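You operate a simulated robot arm through the tools that you are given. There is no shell and no other tool. Be economical: measure what you need, move in short steps, check, and stop when the job is done.

The job below is to be done with a simulated robot arm. You get a single attempt, and the scene is never put back.

Task
Stack the paper sack that says "light" from the top of the fitting table on top of the paper sack that says "hard".

The check looks at the end state, three seconds after you hand in, the way a careful person would. Anything else that was tipped, shoved, dropped, spilled or broken makes it a failure.

Robot
A 7-joint arm with a two-finger parallel gripper, fixed in place. Base frame: the origin is at the foot of the arm, x ahead of it, y to its left, z up; the work surface is at about z = 0. Readings come in m, degrees, newtons and seconds.
With the tool pointing down near the work surface it reaches from about 0.24 to 0.62 m from the base axis. Its first joint turns from -66.0 to 66.0 degrees. Payload 2.6 kg.
Tool frame: the origin (TCP) lies between the finger pads and is the grasp point; the fingertips stand 0.03 m ahead of it; z points along the fingers, y is the line along which they close. Largest opening 0.094 m; finger width 0.028, thickness 0.01; the body of the gripper, 0.05 by 0.096 m, starts 0.055 m behind the TCP.
Orientation is told as [roll, pitch, yaw] about the base's x, y, z axes, in that order, counted from this pose: with the fingers straight down and closing along the base's y, the tool's x points along the base's -x, its y along +y and its z along -z.

Tools
- The arm moves only by the tool arm_command. Its argument "deltas" is one flat list of numbers, 7 for each row, row after row: the shift along the base's x, y, z in m, then the turn, a rotation vector about the base's x, y, z in degrees, then the finger opening in m, from 0 to 0.094. In form: [tx, ty, tz, wx, wy, wz, claw, tx, ty, tz, wx, wy, wz, claw, ...]. A call has 1 to 10 rows; each row is the pose to reach, as a shift and turn from the pose commanded when the call began. A row lasts 0.2 s, in which the tool goes at most 0.05 m and 8.6 degrees; a call with a longer step from one row to the next is refused whole, and so is a gripper value outside its range. A pose out of reach is approached as far as the arm can. The call stops where the force on the tool passes 40 N (or 10 N more than at its start, if that is more) or the arm is blocked; 0.2 s more then pass. Each finger travels about 0.072 m/s and halts on what it meets, pressing with about 32 N; the grip force reading is that of the motor and also rises with nothing between the fingers. The clock runs only during rows and for 0.2 s after the last one: add rows that repeat a pose to give the fingers time. It gives the time, the measured TCP pose, the force on the tool (base axes), the opening and the grip force at its end, in the units of the frame above (readings bear some noise), and new pictures: "pictures" is both (left out), scene, wrist or none.
- Cameras (640 x 400 px; columns grow to the right, rows downward): "scene" is fixed at [0.033, 0.4409, 0.547]; the picture's right is [-0.74, -0.67, 0.00], its down [-0.49, 0.54, -0.68] and it looks along [0.46, -0.50, -0.73] (base axes); focal length 230 px, centre (320, 200). "wrist" rides on the gripper at [-0.037, 0, -0.058] in the tool frame; the picture's right is [0.00, -1.00, 0.00], its down [0.97, 0.00, -0.24] and it looks along [0.24, 0.00, 0.97] (tool axes); focal length 218 px, centre (320, 200). There is no depth. A picture from a camera that has moved, and an enlarged one, comes with that camera's place and axes in the base frame and with its lens.
- zoom(camera, box): a new picture of the part [left, top, right, bottom] of that camera's present view, enlarged. It takes no simulated time.
- hand_in(): hands the job in; it is judged then, once.

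Go step by step. Nothing tells you positions but the pictures and the camera data: compare them with the known pose of the tool, close in by small moves and look again before you grip or let go. The budget is 90 turns and 150 pictures, counting those below and the enlarged ones. Unless the task says otherwise, let go and move clear before handing in, and close with one line.

The tools are called after "Emit:" as a command line: name --argument value ..., lists and objects as JSON in quotes. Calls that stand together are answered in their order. arm_command: Moves the arm, as the interface text tells. Its arguments: {"type":"object","properties":{"deltas":{"type":"array","items":{"type":"number"}},"pictures":{"type":"string","enum":["both","scene","wrist","none"]}},"required":["deltas"]} The other tools are called the same way: zoom (camera, box) takes an enlarged picture of a part of a camera's view; hand_in () hands the job in.

At the start:

```text
time: 0.0
ee_pos: [0.425, 0.0377, 0.2958]
tcp_rot: [0.0, 0.0, 0.1]
contact_force: [0.6, 0.4, -0.5]
gripper_width: 0.0939
grip_force: 0.1
```

scene: 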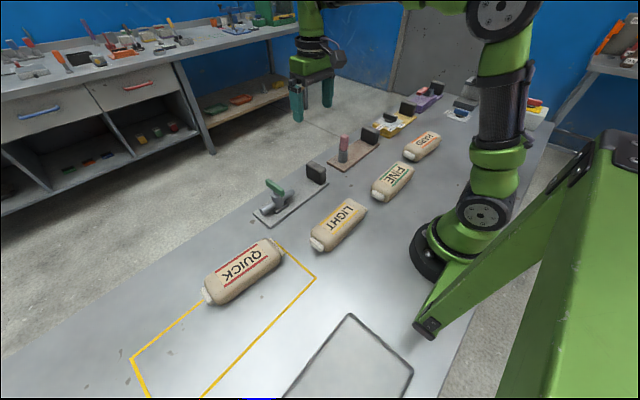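
wrist: 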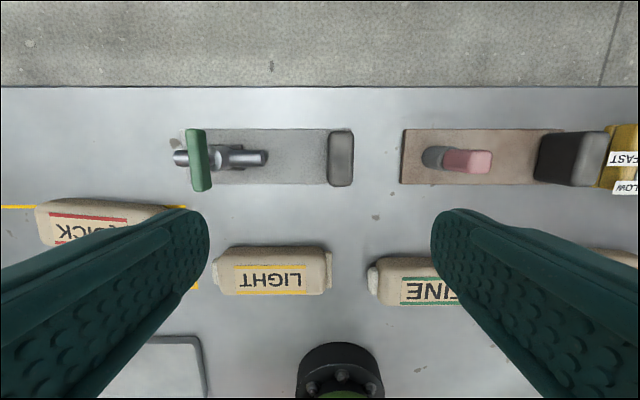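

I see four labelled sacks in a row: QUICK, LIGHT, FINE and one farther off that is probably HARD. I'll enlarge the views to read the labels and measure.

Emit:
zoom --camera "scene" --box '[360, 70, 560, 210]'

Emit:
zoom --camera "scene" --box '[180, 160, 400, 320]'

```text
2.86 times, centred on (460, 140) of scene
camera zoom: at [0.033, 0.4409, 0.547], right [-0.74, -0.67, 0.0], down [-0.49, 0.54, -0.68], along [0.46, -0.5, -0.73], focal length 657 px, centre (-80, 371)
```

zoom: 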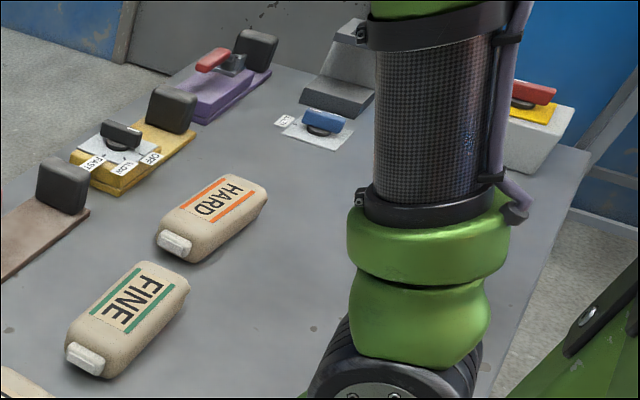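

```text
2.50 times, centred on (290, 240) of scene
camera zoom: at [0.033, 0.4409, 0.547], right [-0.74, -0.67, 0.0], down [-0.49, 0.54, -0.68], along [0.46, -0.5, -0.73], focal length 575 px, centre (395, 100)
```

zoom: 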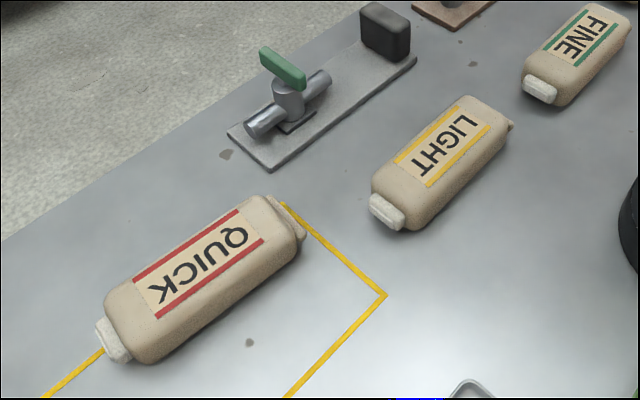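

LIGHT lies about (0.26, 0.12), long axis roughly along y, and HARD about (0.25, -0.38). I'll turn the gripper about -85° and move toward LIGHT while staying high.

Emit:
arm_command --deltas '[-0.012, 0.005, 0, 0, 0, -8.5, 0.094, -0.024, 0.01, 0, 0, 0, -17, 0.094, -0.036, 0.015, 0, 0, 0, -25.5, 0.094, -0.048, 0.02, 0, 0, 0, -34, 0.094, -0.06, 0.025, 0, 0, 0, -42.5, 0.094, -0.072, 0.03, 0, 0, 0, -51, 0.094, -0.084, 0.035, 0, 0, 0, -59.5, 0.094, -0.096, 0.04, 0, 0, 0, -68, 0.094, -0.108, 0.045, 0, 0, 0, -76.5, 0.094, -0.12, 0.05, 0, 0, 0, -85, 0.094]'

```text
time: 2.2
ee_pos: [0.3049, 0.0881, 0.2961]
tcp_rot: [0.1, 0.0, -85.1]
contact_force: [0.0, 0.2, -0.3]
gripper_width: 0.094
grip_force: 0.2
camera wrist: at [0.3084, 0.0511, 0.3536], right [-1.0, -0.09, 0.0], down [-0.08, 0.97, 0.24], along [-0.02, 0.24, -0.97], focal length 218 px, centre (320, 200)
```

scene: 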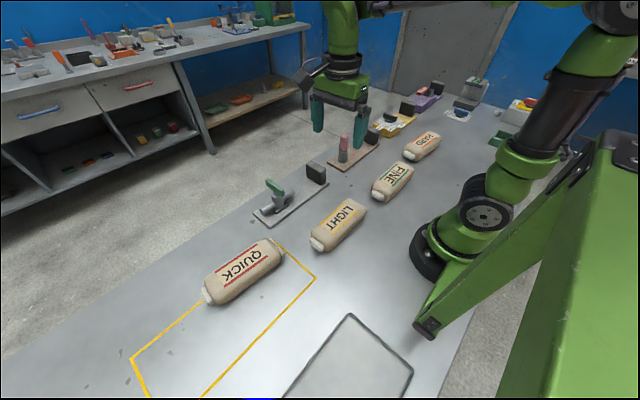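
wrist: 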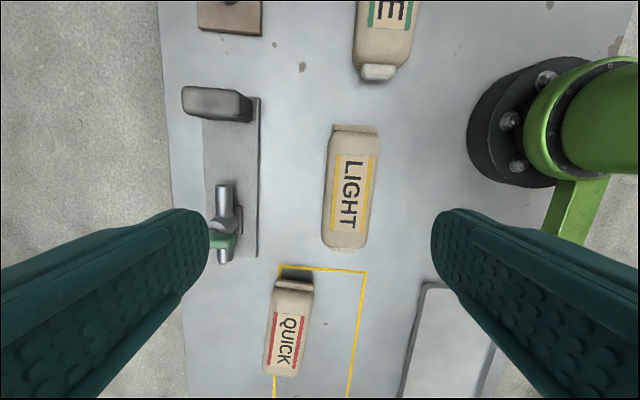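

LIGHT is centred near (0.259, 0.115), about 0.07 wide and almost along y. I'll move over it, fine-turn by -3° and lower to z≈0.18.

Emit:
arm_command --deltas '[-0.02, 0.01, 0, 0, 0, -3, 0.094, -0.046, 0.027, -0.03, 0, 0, -3, 0.094, -0.046, 0.027, -0.07, 0, 0, -3, 0.094, -0.046, 0.027, -0.11, 0, 0, -3, 0.094, -0.046, 0.027, -0.116, 0, 0, -3, 0.094, -0.046, 0.027, -0.116, 0, 0, -3, 0.094]'

```text
time: 3.6
ee_pos: [0.2593, 0.1144, 0.1807]
tcp_rot: [0.1, -0.1, -88.0]
contact_force: [0.4, -0.5, -0.2]
gripper_width: 0.0938
grip_force: 0.0
camera wrist: at [0.26, 0.0782, 0.2377], right [-1.0, -0.04, 0.0], down [-0.03, 0.97, 0.24], along [-0.01, 0.24, -0.97], focal length 218 px, centre (320, 200)
```

scene: 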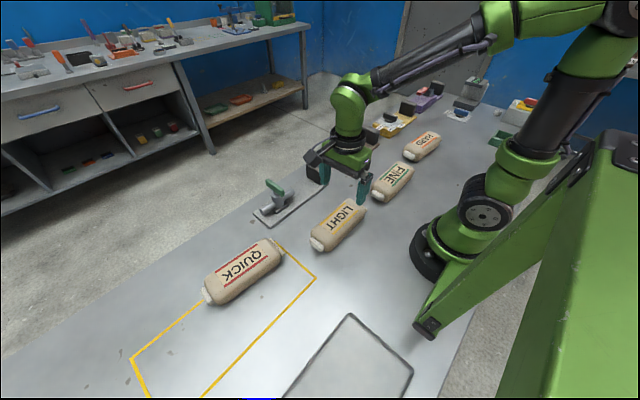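
wrist: 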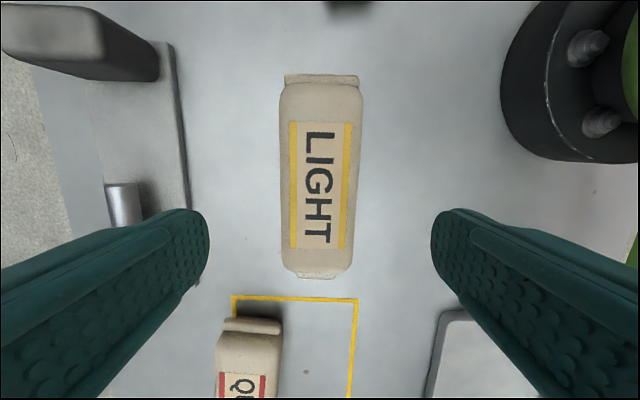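

LIGHT is centred between the fingers at (0.2585, 0.116), top at about z 0.05, and aligned. I'll lower to z≈0.085 and check the clearance.

Emit:
arm_command --deltas '[-0.0005, 0.002, -0.04, 0, 0, 0, 0.094, -0.0005, 0.002, -0.075, 0, 0, 0, 0.094, -0.0005, 0.002, -0.095, 0, 0, 0, 0.094, -0.0005, 0.002, -0.095, 0, 0, 0, 0.094]'

```text
time: 4.6
ee_pos: [0.2576, 0.1171, 0.0845]
tcp_rot: [-0.1, -0.1, -88.0]
contact_force: [0.0, -0.5, 0.5]
gripper_width: 0.094
grip_force: 0.0
camera wrist: at [0.259, 0.0805, 0.1424], right [-1.0, -0.04, 0.0], down [-0.03, 0.97, 0.24], along [-0.01, 0.24, -0.97], focal length 218 px, centre (320, 200)
```

scene: 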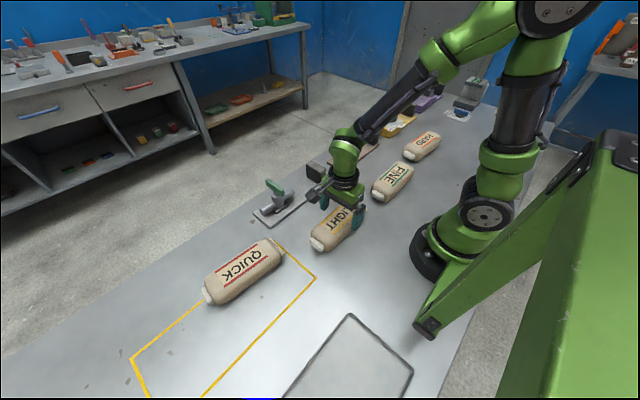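
wrist: 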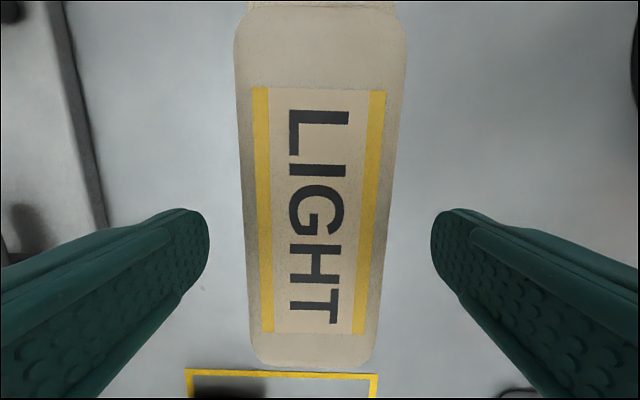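

The sack sits between the fingers with clear room on both sides. I'll lower to z≈0.037 and then close.

Emit:
arm_command --deltas '[0, -0.001, -0.025, 0, 0, 0, 0.094, 0, -0.001, -0.0475, 0, 0, 0, 0.094, 0, -0.001, -0.0475, 0, 0, 0, 0.094, 0, -0.001, -0.0475, 0, 0, 0, 0.08, 0, -0.001, -0.0475, 0, 0, 0, 0.07, 0, -0.001, -0.0475, 0, 0, 0, 0.05, 0, -0.001, -0.0475, 0, 0, 0, 0.05, 0, -0.001, -0.0475, 0, 0, 0, 0.05]'

```text
time: 6.4
ee_pos: [0.2575, 0.1168, 0.0382]
tcp_rot: [0.0, 0.1, -87.9]
contact_force: [1.5, 0.3, 0.2]
gripper_width: 0.0764
grip_force: 32.1
camera wrist: at [0.2594, 0.0794, 0.0956], right [-1.0, -0.04, 0.0], down [-0.03, 0.97, 0.24], along [-0.01, 0.24, -0.97], focal length 218 px, centre (320, 200)
```

scene: 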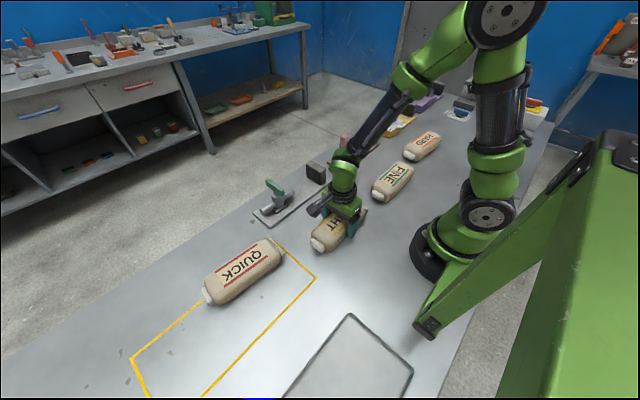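
wrist: 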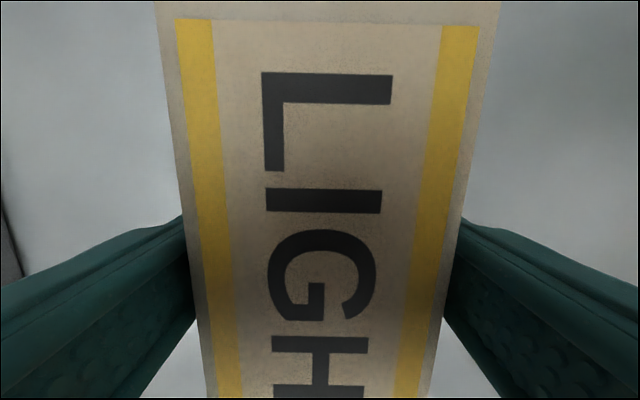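

Gripped at a width of 0.076 m. I'll keep the fingers closing and lift straight up to z≈0.25.

Emit:
arm_command --deltas '[0, 0, 0.02, 0, 0, 0, 0.05, 0, 0, 0.05, 0, 0, 0, 0.05, 0, 0, 0.09, 0, 0, 0, 0.05, 0, 0, 0.13, 0, 0, 0, 0.05, 0, 0, 0.17, 0, 0, 0, 0.05, 0, 0, 0.21, 0, 0, 0, 0.05, 0, 0, 0.21, 0, 0, 0, 0.05]'

```text
time: 8.0
ee_pos: [0.2583, 0.1171, 0.2476]
tcp_rot: [0.1, 0.0, -87.9]
contact_force: [-0.3, -0.7, -6.0]
gripper_width: 0.0765
grip_force: 32.2
camera wrist: at [0.2606, 0.0794, 0.3056], right [-1.0, -0.04, 0.0], down [-0.03, 0.97, 0.24], along [-0.01, 0.24, -0.97], focal length 218 px, centre (320, 200)
```

scene: 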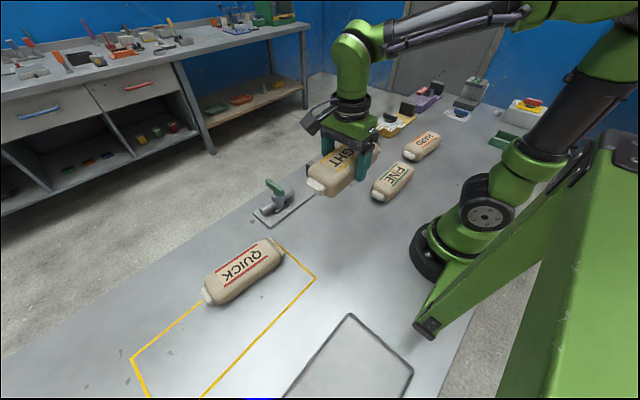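
wrist: 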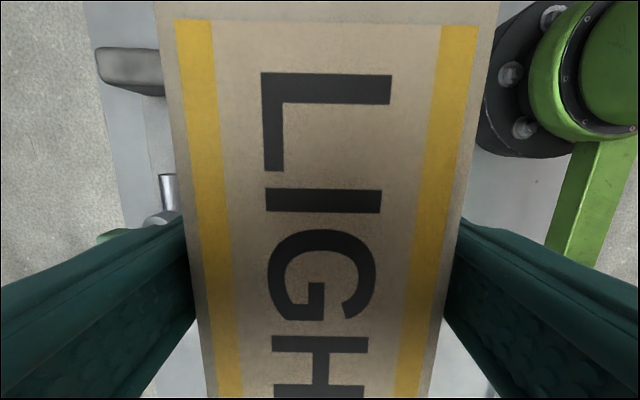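

LIGHT is held firmly. Since it hides most of the wrist view, I'll carry it high to the far side of HARD so the camera can see HARD past the edge of the sack.

Emit:
arm_command --deltas '[0.017, -0.033, 0, 0, 0, 0, 0.05, 0.034, -0.067, 0, 0, 0, 0, 0.05, 0.052, -0.1, 0, 0, 0, 0, 0.05, 0.069, -0.133, 0, 0, 0, 0, 0.05, 0.086, -0.167, 0, 0, 0, 0, 0.05, 0.104, -0.2, 0, 0, 0, 0, 0.05, 0.121, -0.233, 0, 0, 0, 0, 0.05, 0.121, -0.233, 0, 0, 0, 0, 0.05]' --pictures "none"

Emit:
arm_command --deltas '[0.017, -0.033, 0, 0, 0, 0, 0.05, 0.034, -0.067, 0, 0, 0, 0, 0.05, 0.052, -0.1, 0, 0, 0, 0, 0.05, 0.069, -0.133, 0, 0, 0, 0, 0.05, 0.086, -0.167, 0, 0, 0, 0, 0.05, 0.104, -0.2, 0, 0, 0, 0, 0.05, 0.121, -0.233, 0, 0, 0, 0, 0.05, 0.121, -0.233, 0, 0, 0, 0, 0.05]'

```text
time: 9.8
ee_pos: [0.38, -0.1174, 0.2462]
tcp_rot: [0.0, 0.0, -87.9]
contact_force: [0.2, -0.3, -6.6]
gripper_width: 0.0765
grip_force: 31.9
```

```text
time: 11.6
ee_pos: [0.4833, -0.3164, 0.245]
tcp_rot: [0.1, -0.1, -87.9]
contact_force: [0.2, -0.7, -7.0]
gripper_width: 0.0768
grip_force: 32.7
out of reach, approached as far as the arm can: row 7, 8
camera wrist: at [0.4849, -0.3534, 0.3038], right [-1.0, -0.04, 0.0], down [-0.03, 0.97, 0.24], along [-0.01, 0.24, -0.97], focal length 218 px, centre (320, 200)
```

scene: 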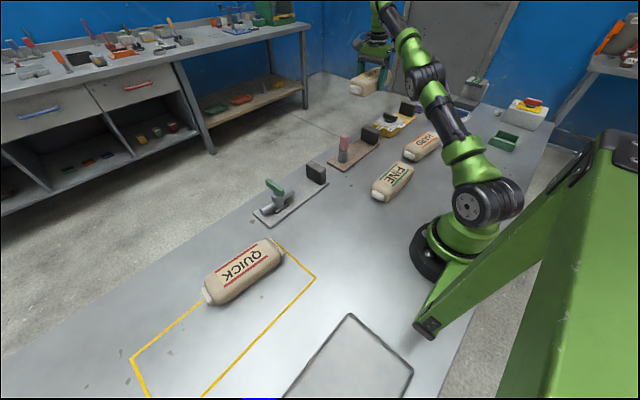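
wrist: 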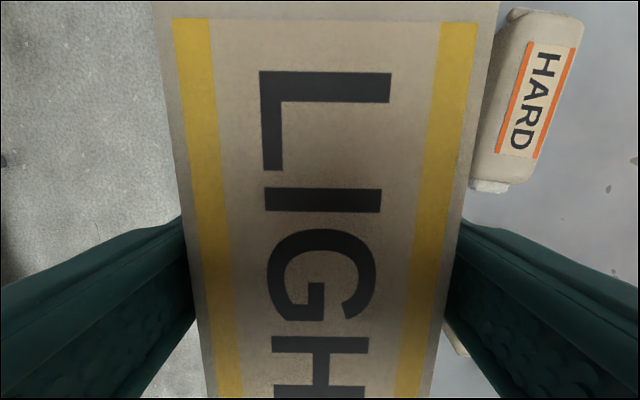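

HARD shows clearly beside the held sack. I'll enlarge it for measurement.

Emit:
zoom --camera "wrist" --box '[440, 0, 640, 210]'

Emit:
zoom --camera "scene" --box '[340, 40, 540, 180]'

```text
1.90 times, centred on (540, 105) of wrist
camera zoom: at [0.4849, -0.3534, 0.3038], right [-1.0, -0.04, 0.0], down [-0.03, 0.97, 0.24], along [-0.01, 0.24, -0.97], focal length 416 px, centre (-99, 381)
```

zoom: 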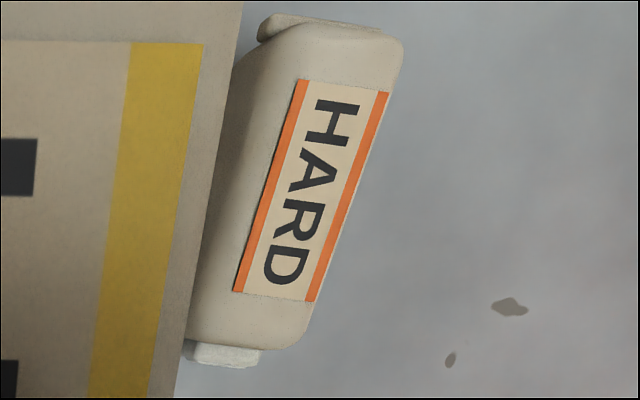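

```text
2.86 times, centred on (440, 110) of scene
camera zoom: at [0.033, 0.4409, 0.5471], right [-0.74, -0.67, 0.0], down [-0.49, 0.54, -0.68], along [0.46, -0.5, -0.73], focal length 657 px, centre (-23, 457)
```

zoom: 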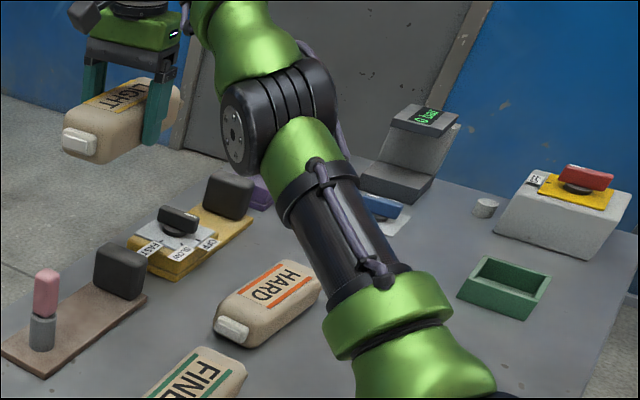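

HARD's label centre comes out at about (0.2587, -0.406), top z≈0.052, with its axis about 5.5° clockwise from y. I'll move above it at the current height, turning -7°.

Emit:
arm_command --deltas '[-0.035, -0.014, 0, 0, 0, -1, 0.05, -0.07, -0.028, 0, 0, 0, -2, 0.05, -0.105, -0.042, 0, 0, 0, -3, 0.05, -0.14, -0.056, 0, 0, 0, -4.5, 0.05, -0.175, -0.07, 0, 0, 0, -6, 0.05, -0.205, -0.081, 0, 0, 0, -7, 0.05, -0.225, -0.0886, 0, 0, 0, -7, 0.05, -0.225, -0.0886, 0, 0, 0, -7, 0.05]'

```text
time: 13.4
ee_pos: [0.2583, -0.4061, 0.248]
tcp_rot: [-0.1, 0.1, -95.0]
contact_force: [-0.6, 1.3, -6.6]
gripper_width: 0.0763
grip_force: 31.6
camera wrist: at [0.2545, -0.4421, 0.3054], right [-1.0, 0.09, 0.0], down [0.08, 0.97, 0.24], along [0.02, 0.24, -0.97], focal length 218 px, centre (320, 200)
```

scene: 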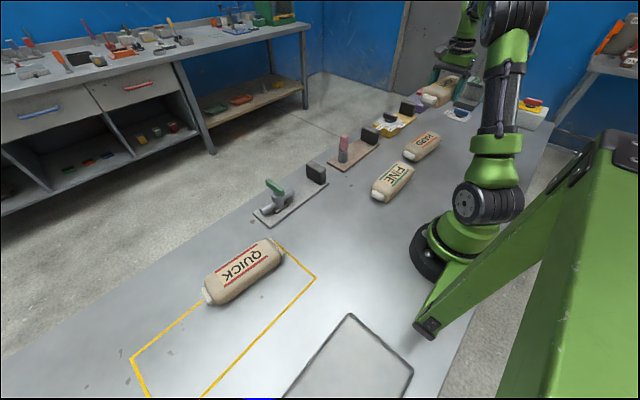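
wrist: 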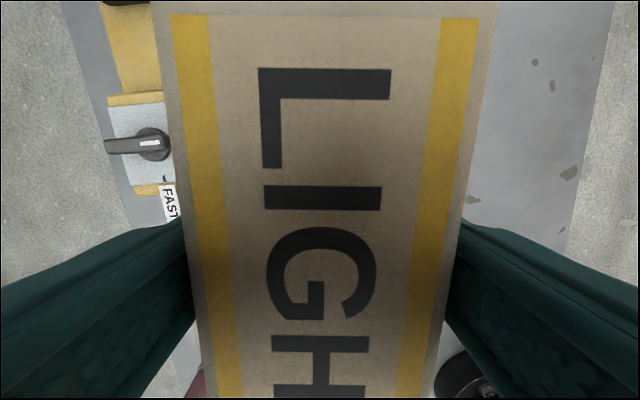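

The tool is exactly over HARD at (0.258, -0.406). I'll lower to z≈0.13 and check the alignment from the scene camera.

Emit:
arm_command --deltas '[0, 0.0005, -0.04, 0, 0, 0, 0.05, 0, 0.0005, -0.08, 0, 0, 0, 0.05, 0, 0.0005, -0.108, 0, 0, 0, 0.05, 0, 0.0005, -0.12, 0, 0, 0, 0.05, 0, 0.0005, -0.12, 0, 0, 0, 0.05]' --pictures "none"

Emit:
zoom --camera "scene" --box '[360, 60, 520, 180]'

```text
time: 14.6
ee_pos: [0.2591, -0.4046, 0.1275]
tcp_rot: [0.1, 0.0, -95.0]
contact_force: [-0.3, 0.0, -6.0]
gripper_width: 0.0766
grip_force: 31.9
```

```text
3.33 times, centred on (440, 120) of scene
camera zoom: at [0.033, 0.4409, 0.5471], right [-0.74, -0.67, 0.0], down [-0.49, 0.54, -0.68], along [0.46, -0.5, -0.73], focal length 766 px, centre (-80, 467)
```

zoom: 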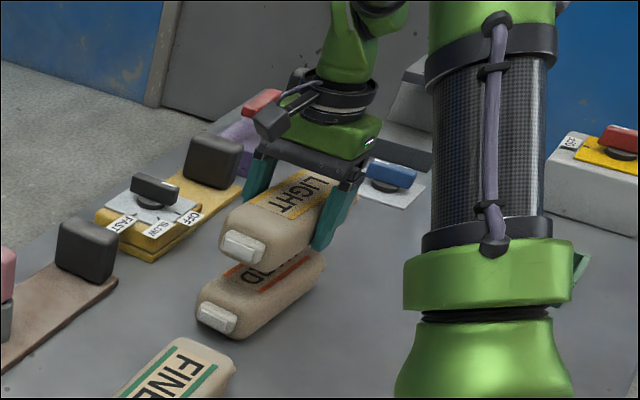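

LIGHT hangs parallel and directly over HARD (the spouts line up with prediction). I'll lower gently toward expected contact at TCP z≈0.09.

Emit:
arm_command --deltas '[0, -0.0005, -0.01, 0, 0, 0, 0.05, 0, -0.0005, -0.02, 0, 0, 0, 0.05, 0, -0.0005, -0.026, 0, 0, 0, 0.05, 0, -0.0005, -0.03, 0, 0, 0, 0.05, 0, -0.0005, -0.032, 0, 0, 0, 0.05, 0, -0.0005, -0.032, 0, 0, 0, 0.05]' --pictures "none"

Emit:
zoom --camera "scene" --box '[390, 90, 470, 170]'

```text
time: 16.0
ee_pos: [0.2584, -0.4046, 0.0951]
tcp_rot: [0.0, 0.0, -95.0]
contact_force: [0.4, -0.1, -7.0]
gripper_width: 0.0761
grip_force: 32.4
```

```text
5.00 times, centred on (430, 130) of scene
camera zoom: at [0.033, 0.4409, 0.5471], right [-0.74, -0.67, 0.0], down [-0.49, 0.54, -0.68], along [0.46, -0.5, -0.73], focal length 1150 px, centre (-230, 550)
```

zoom: 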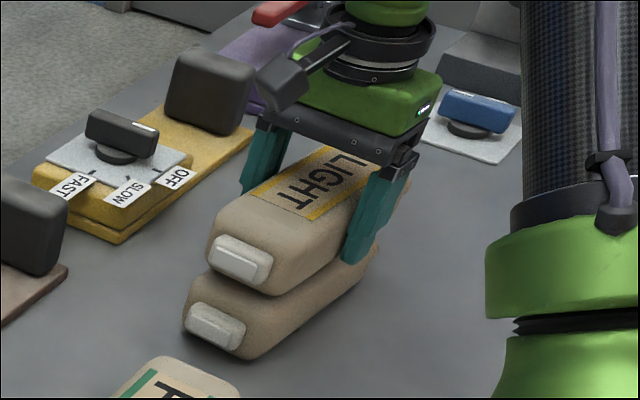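

Almost touching and well lined up, with no contact force yet. I'll go down in small steps.

Emit:
arm_command --deltas '[0, 0, -0.001, 0, 0, 0, 0.05, 0, 0, -0.002, 0, 0, 0, 0.05, 0, 0, -0.003, 0, 0, 0, 0.05, 0, 0, -0.003, 0, 0, 0, 0.05]' --pictures "none"

```text
time: 17.0
ee_pos: [0.2587, -0.4051, 0.0919]
tcp_rot: [-0.1, 0.0, -94.9]
contact_force: [-0.3, 0.3, -7.2]
gripper_width: 0.0761
grip_force: 31.9
```

No contact yet at z 0.092; continuing down in small steps.

Emit:
arm_command --deltas '[0, 0, -0.001, 0, 0, 0, 0.05, 0, 0, -0.002, 0, 0, 0, 0.05, 0, 0, -0.002, 0, 0, 0, 0.05]' --pictures "none"

Emit:
arm_command --deltas '[0, 0, -0.001, 0, 0, 0, 0.05, 0, 0, -0.001, 0, 0, 0, 0.05]' --pictures "none"

Emit:
zoom --camera "scene" --box '[390, 90, 470, 170]'

```text
time: 17.8
ee_pos: [0.2592, -0.4048, 0.0923]
tcp_rot: [0.1, -0.1, -95.0]
contact_force: [-3.1, 4.8, 8.7]
gripper_width: 0.0763
grip_force: 32.6
```

```text
time: 18.4
ee_pos: [0.2594, -0.4068, 0.0919]
tcp_rot: [0.2, -0.2, -95.0]
contact_force: [-7.6, 15.2, 30.8]
gripper_width: 0.0766
grip_force: 32.2
```

```text
5.00 times, centred on (430, 130) of scene
camera zoom: at [0.0329, 0.4411, 0.5469], right [-0.74, -0.67, 0.0], down [-0.49, 0.54, -0.68], along [0.46, -0.5, -0.73], focal length 1150 px, centre (-230, 550)
```

zoom: 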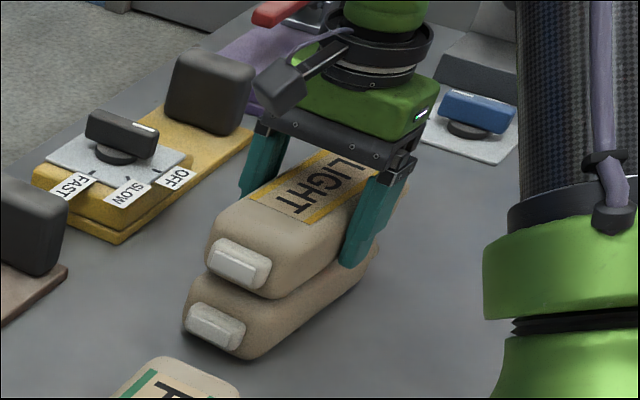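

Contact is firm now, a bit too much. I'll back off about 2 mm to relieve the press and then look at the force.

Emit:
arm_command --deltas '[0, 0, 0.001, 0, 0, 0, 0.05, 0, 0, 0.0018, 0, 0, 0, 0.05, 0, 0, 0.0018, 0, 0, 0, 0.05]' --pictures "none"

```text
time: 19.2
ee_pos: [0.2576, -0.4052, 0.0916]
tcp_rot: [0.1, -0.1, -95.0]
contact_force: [3.0, -2.1, 12.9]
gripper_width: 0.0763
grip_force: 31.7
```

Emit:
arm_command --deltas '[0, 0, 0.0006, 0, 0, 0, 0.05, 0, 0, 0.0006, 0, 0, 0, 0.05]' --pictures "none"

```text
time: 19.8
ee_pos: [0.2583, -0.4047, 0.0914]
tcp_rot: [-0.2, 0.0, -94.9]
contact_force: [2.0, -3.4, 1.6]
gripper_width: 0.0763
grip_force: 32.2
```

The sack now rests on HARD with almost no press. I'll open the fingers slowly in place.

Emit:
arm_command --deltas '[0, 0, 0, 0, 0, 0, 0.074, 0, 0, 0, 0, 0, 0, 0.078, 0, 0, 0, 0, 0, 0, 0.082, 0, 0, 0, 0, 0, 0, 0.087, 0, 0, 0, 0, 0, 0, 0.092, 0, 0, 0, 0, 0, 0, 0.094, 0, 0, 0, 0, 0, 0, 0.094]'

Emit:
zoom --camera "scene" --box '[390, 90, 470, 170]'

```text
time: 21.4
ee_pos: [0.2593, -0.4051, 0.0932]
tcp_rot: [-0.1, 0.0, -95.0]
contact_force: [0.6, -0.2, 0.8]
gripper_width: 0.0942
grip_force: 0.1
camera wrist: at [0.2553, -0.442, 0.1499], right [-1.0, 0.09, 0.0], down [0.08, 0.97, 0.24], along [0.02, 0.24, -0.97], focal length 218 px, centre (320, 200)
```

scene: 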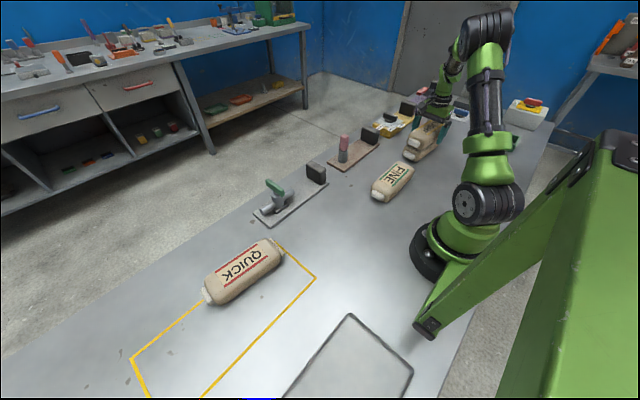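
wrist: 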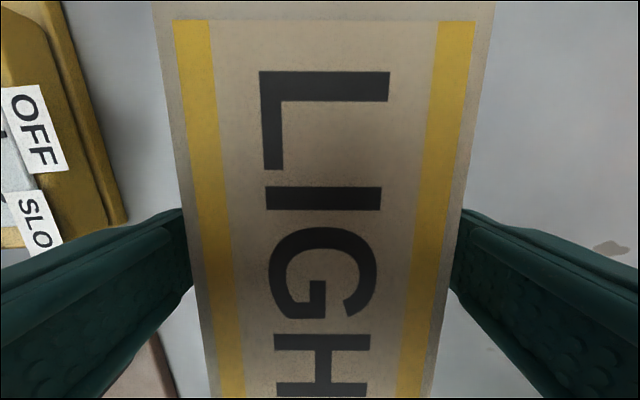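

```text
5.00 times, centred on (430, 130) of scene
camera zoom: at [0.033, 0.4409, 0.547], right [-0.74, -0.67, 0.0], down [-0.49, 0.54, -0.68], along [0.46, -0.5, -0.73], focal length 1150 px, centre (-230, 550)
```

zoom: 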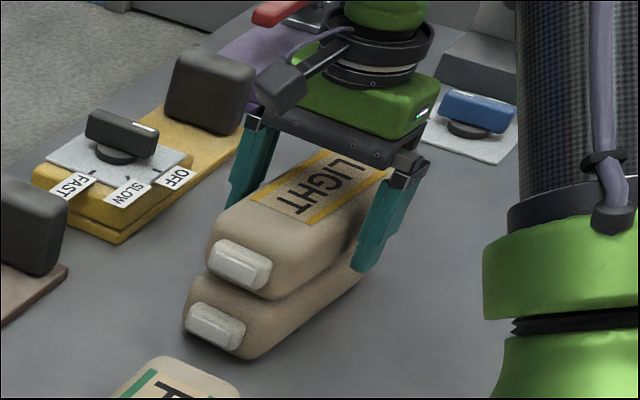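

The sack stays level and the fingers are clear on both sides. I'll lift straight up slowly and check.

Emit:
arm_command --deltas '[0, 0, 0.01, 0, 0, 0, 0.094, 0, 0, 0.025, 0, 0, 0, 0.094, 0, 0, 0.045, 0, 0, 0, 0.094, 0, 0, 0.075, 0, 0, 0, 0.094, 0, 0, 0.11, 0, 0, 0, 0.094, 0, 0, 0.15, 0, 0, 0, 0.094, 0, 0, 0.18, 0, 0, 0, 0.094, 0, 0, 0.18, 0, 0, 0, 0.094]'

Emit:
zoom --camera "scene" --box '[360, 70, 480, 180]'

```text
time: 23.2
ee_pos: [0.2582, -0.4038, 0.2731]
tcp_rot: [0.0, -0.1, -95.0]
contact_force: [0.1, 0.4, 0.6]
gripper_width: 0.0937
grip_force: 0.0
camera wrist: at [0.2552, -0.4417, 0.3304], right [-1.0, 0.09, 0.0], down [0.08, 0.97, 0.24], along [0.02, 0.24, -0.97], focal length 218 px, centre (320, 200)
```

scene: 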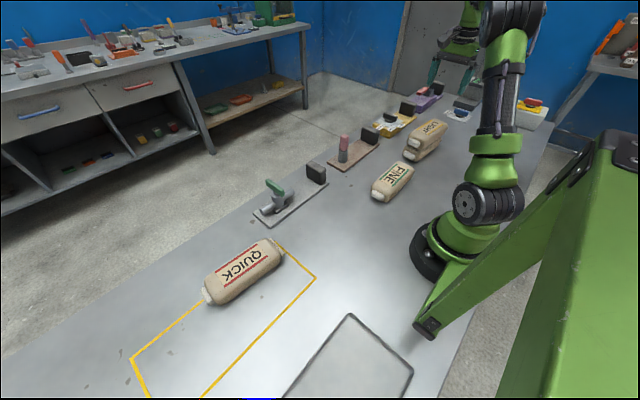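
wrist: 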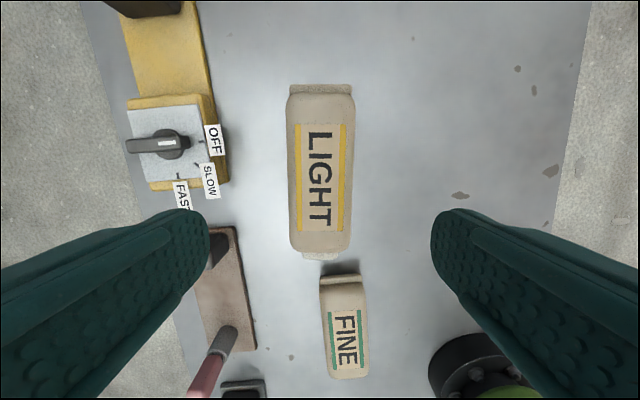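

```text
3.64 times, centred on (420, 125) of scene
camera zoom: at [0.033, 0.4409, 0.547], right [-0.74, -0.67, 0.0], down [-0.49, 0.54, -0.68], along [0.46, -0.5, -0.73], focal length 836 px, centre (-44, 473)
```

zoom: 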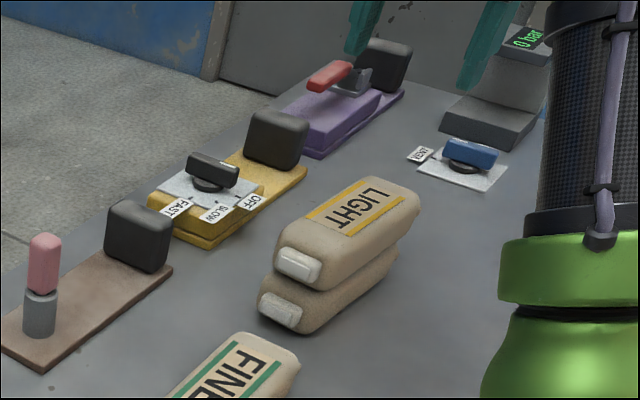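

LIGHT sits squarely on HARD, nothing else has moved, and the arm is clear. I'm handing in.

Emit:
hand_in

```text
The job is handed in.
```

The "light" sack is stacked on top of the "hard" sack, the gripper is open and clear, and I saw nothing else disturbed in the last pictures.
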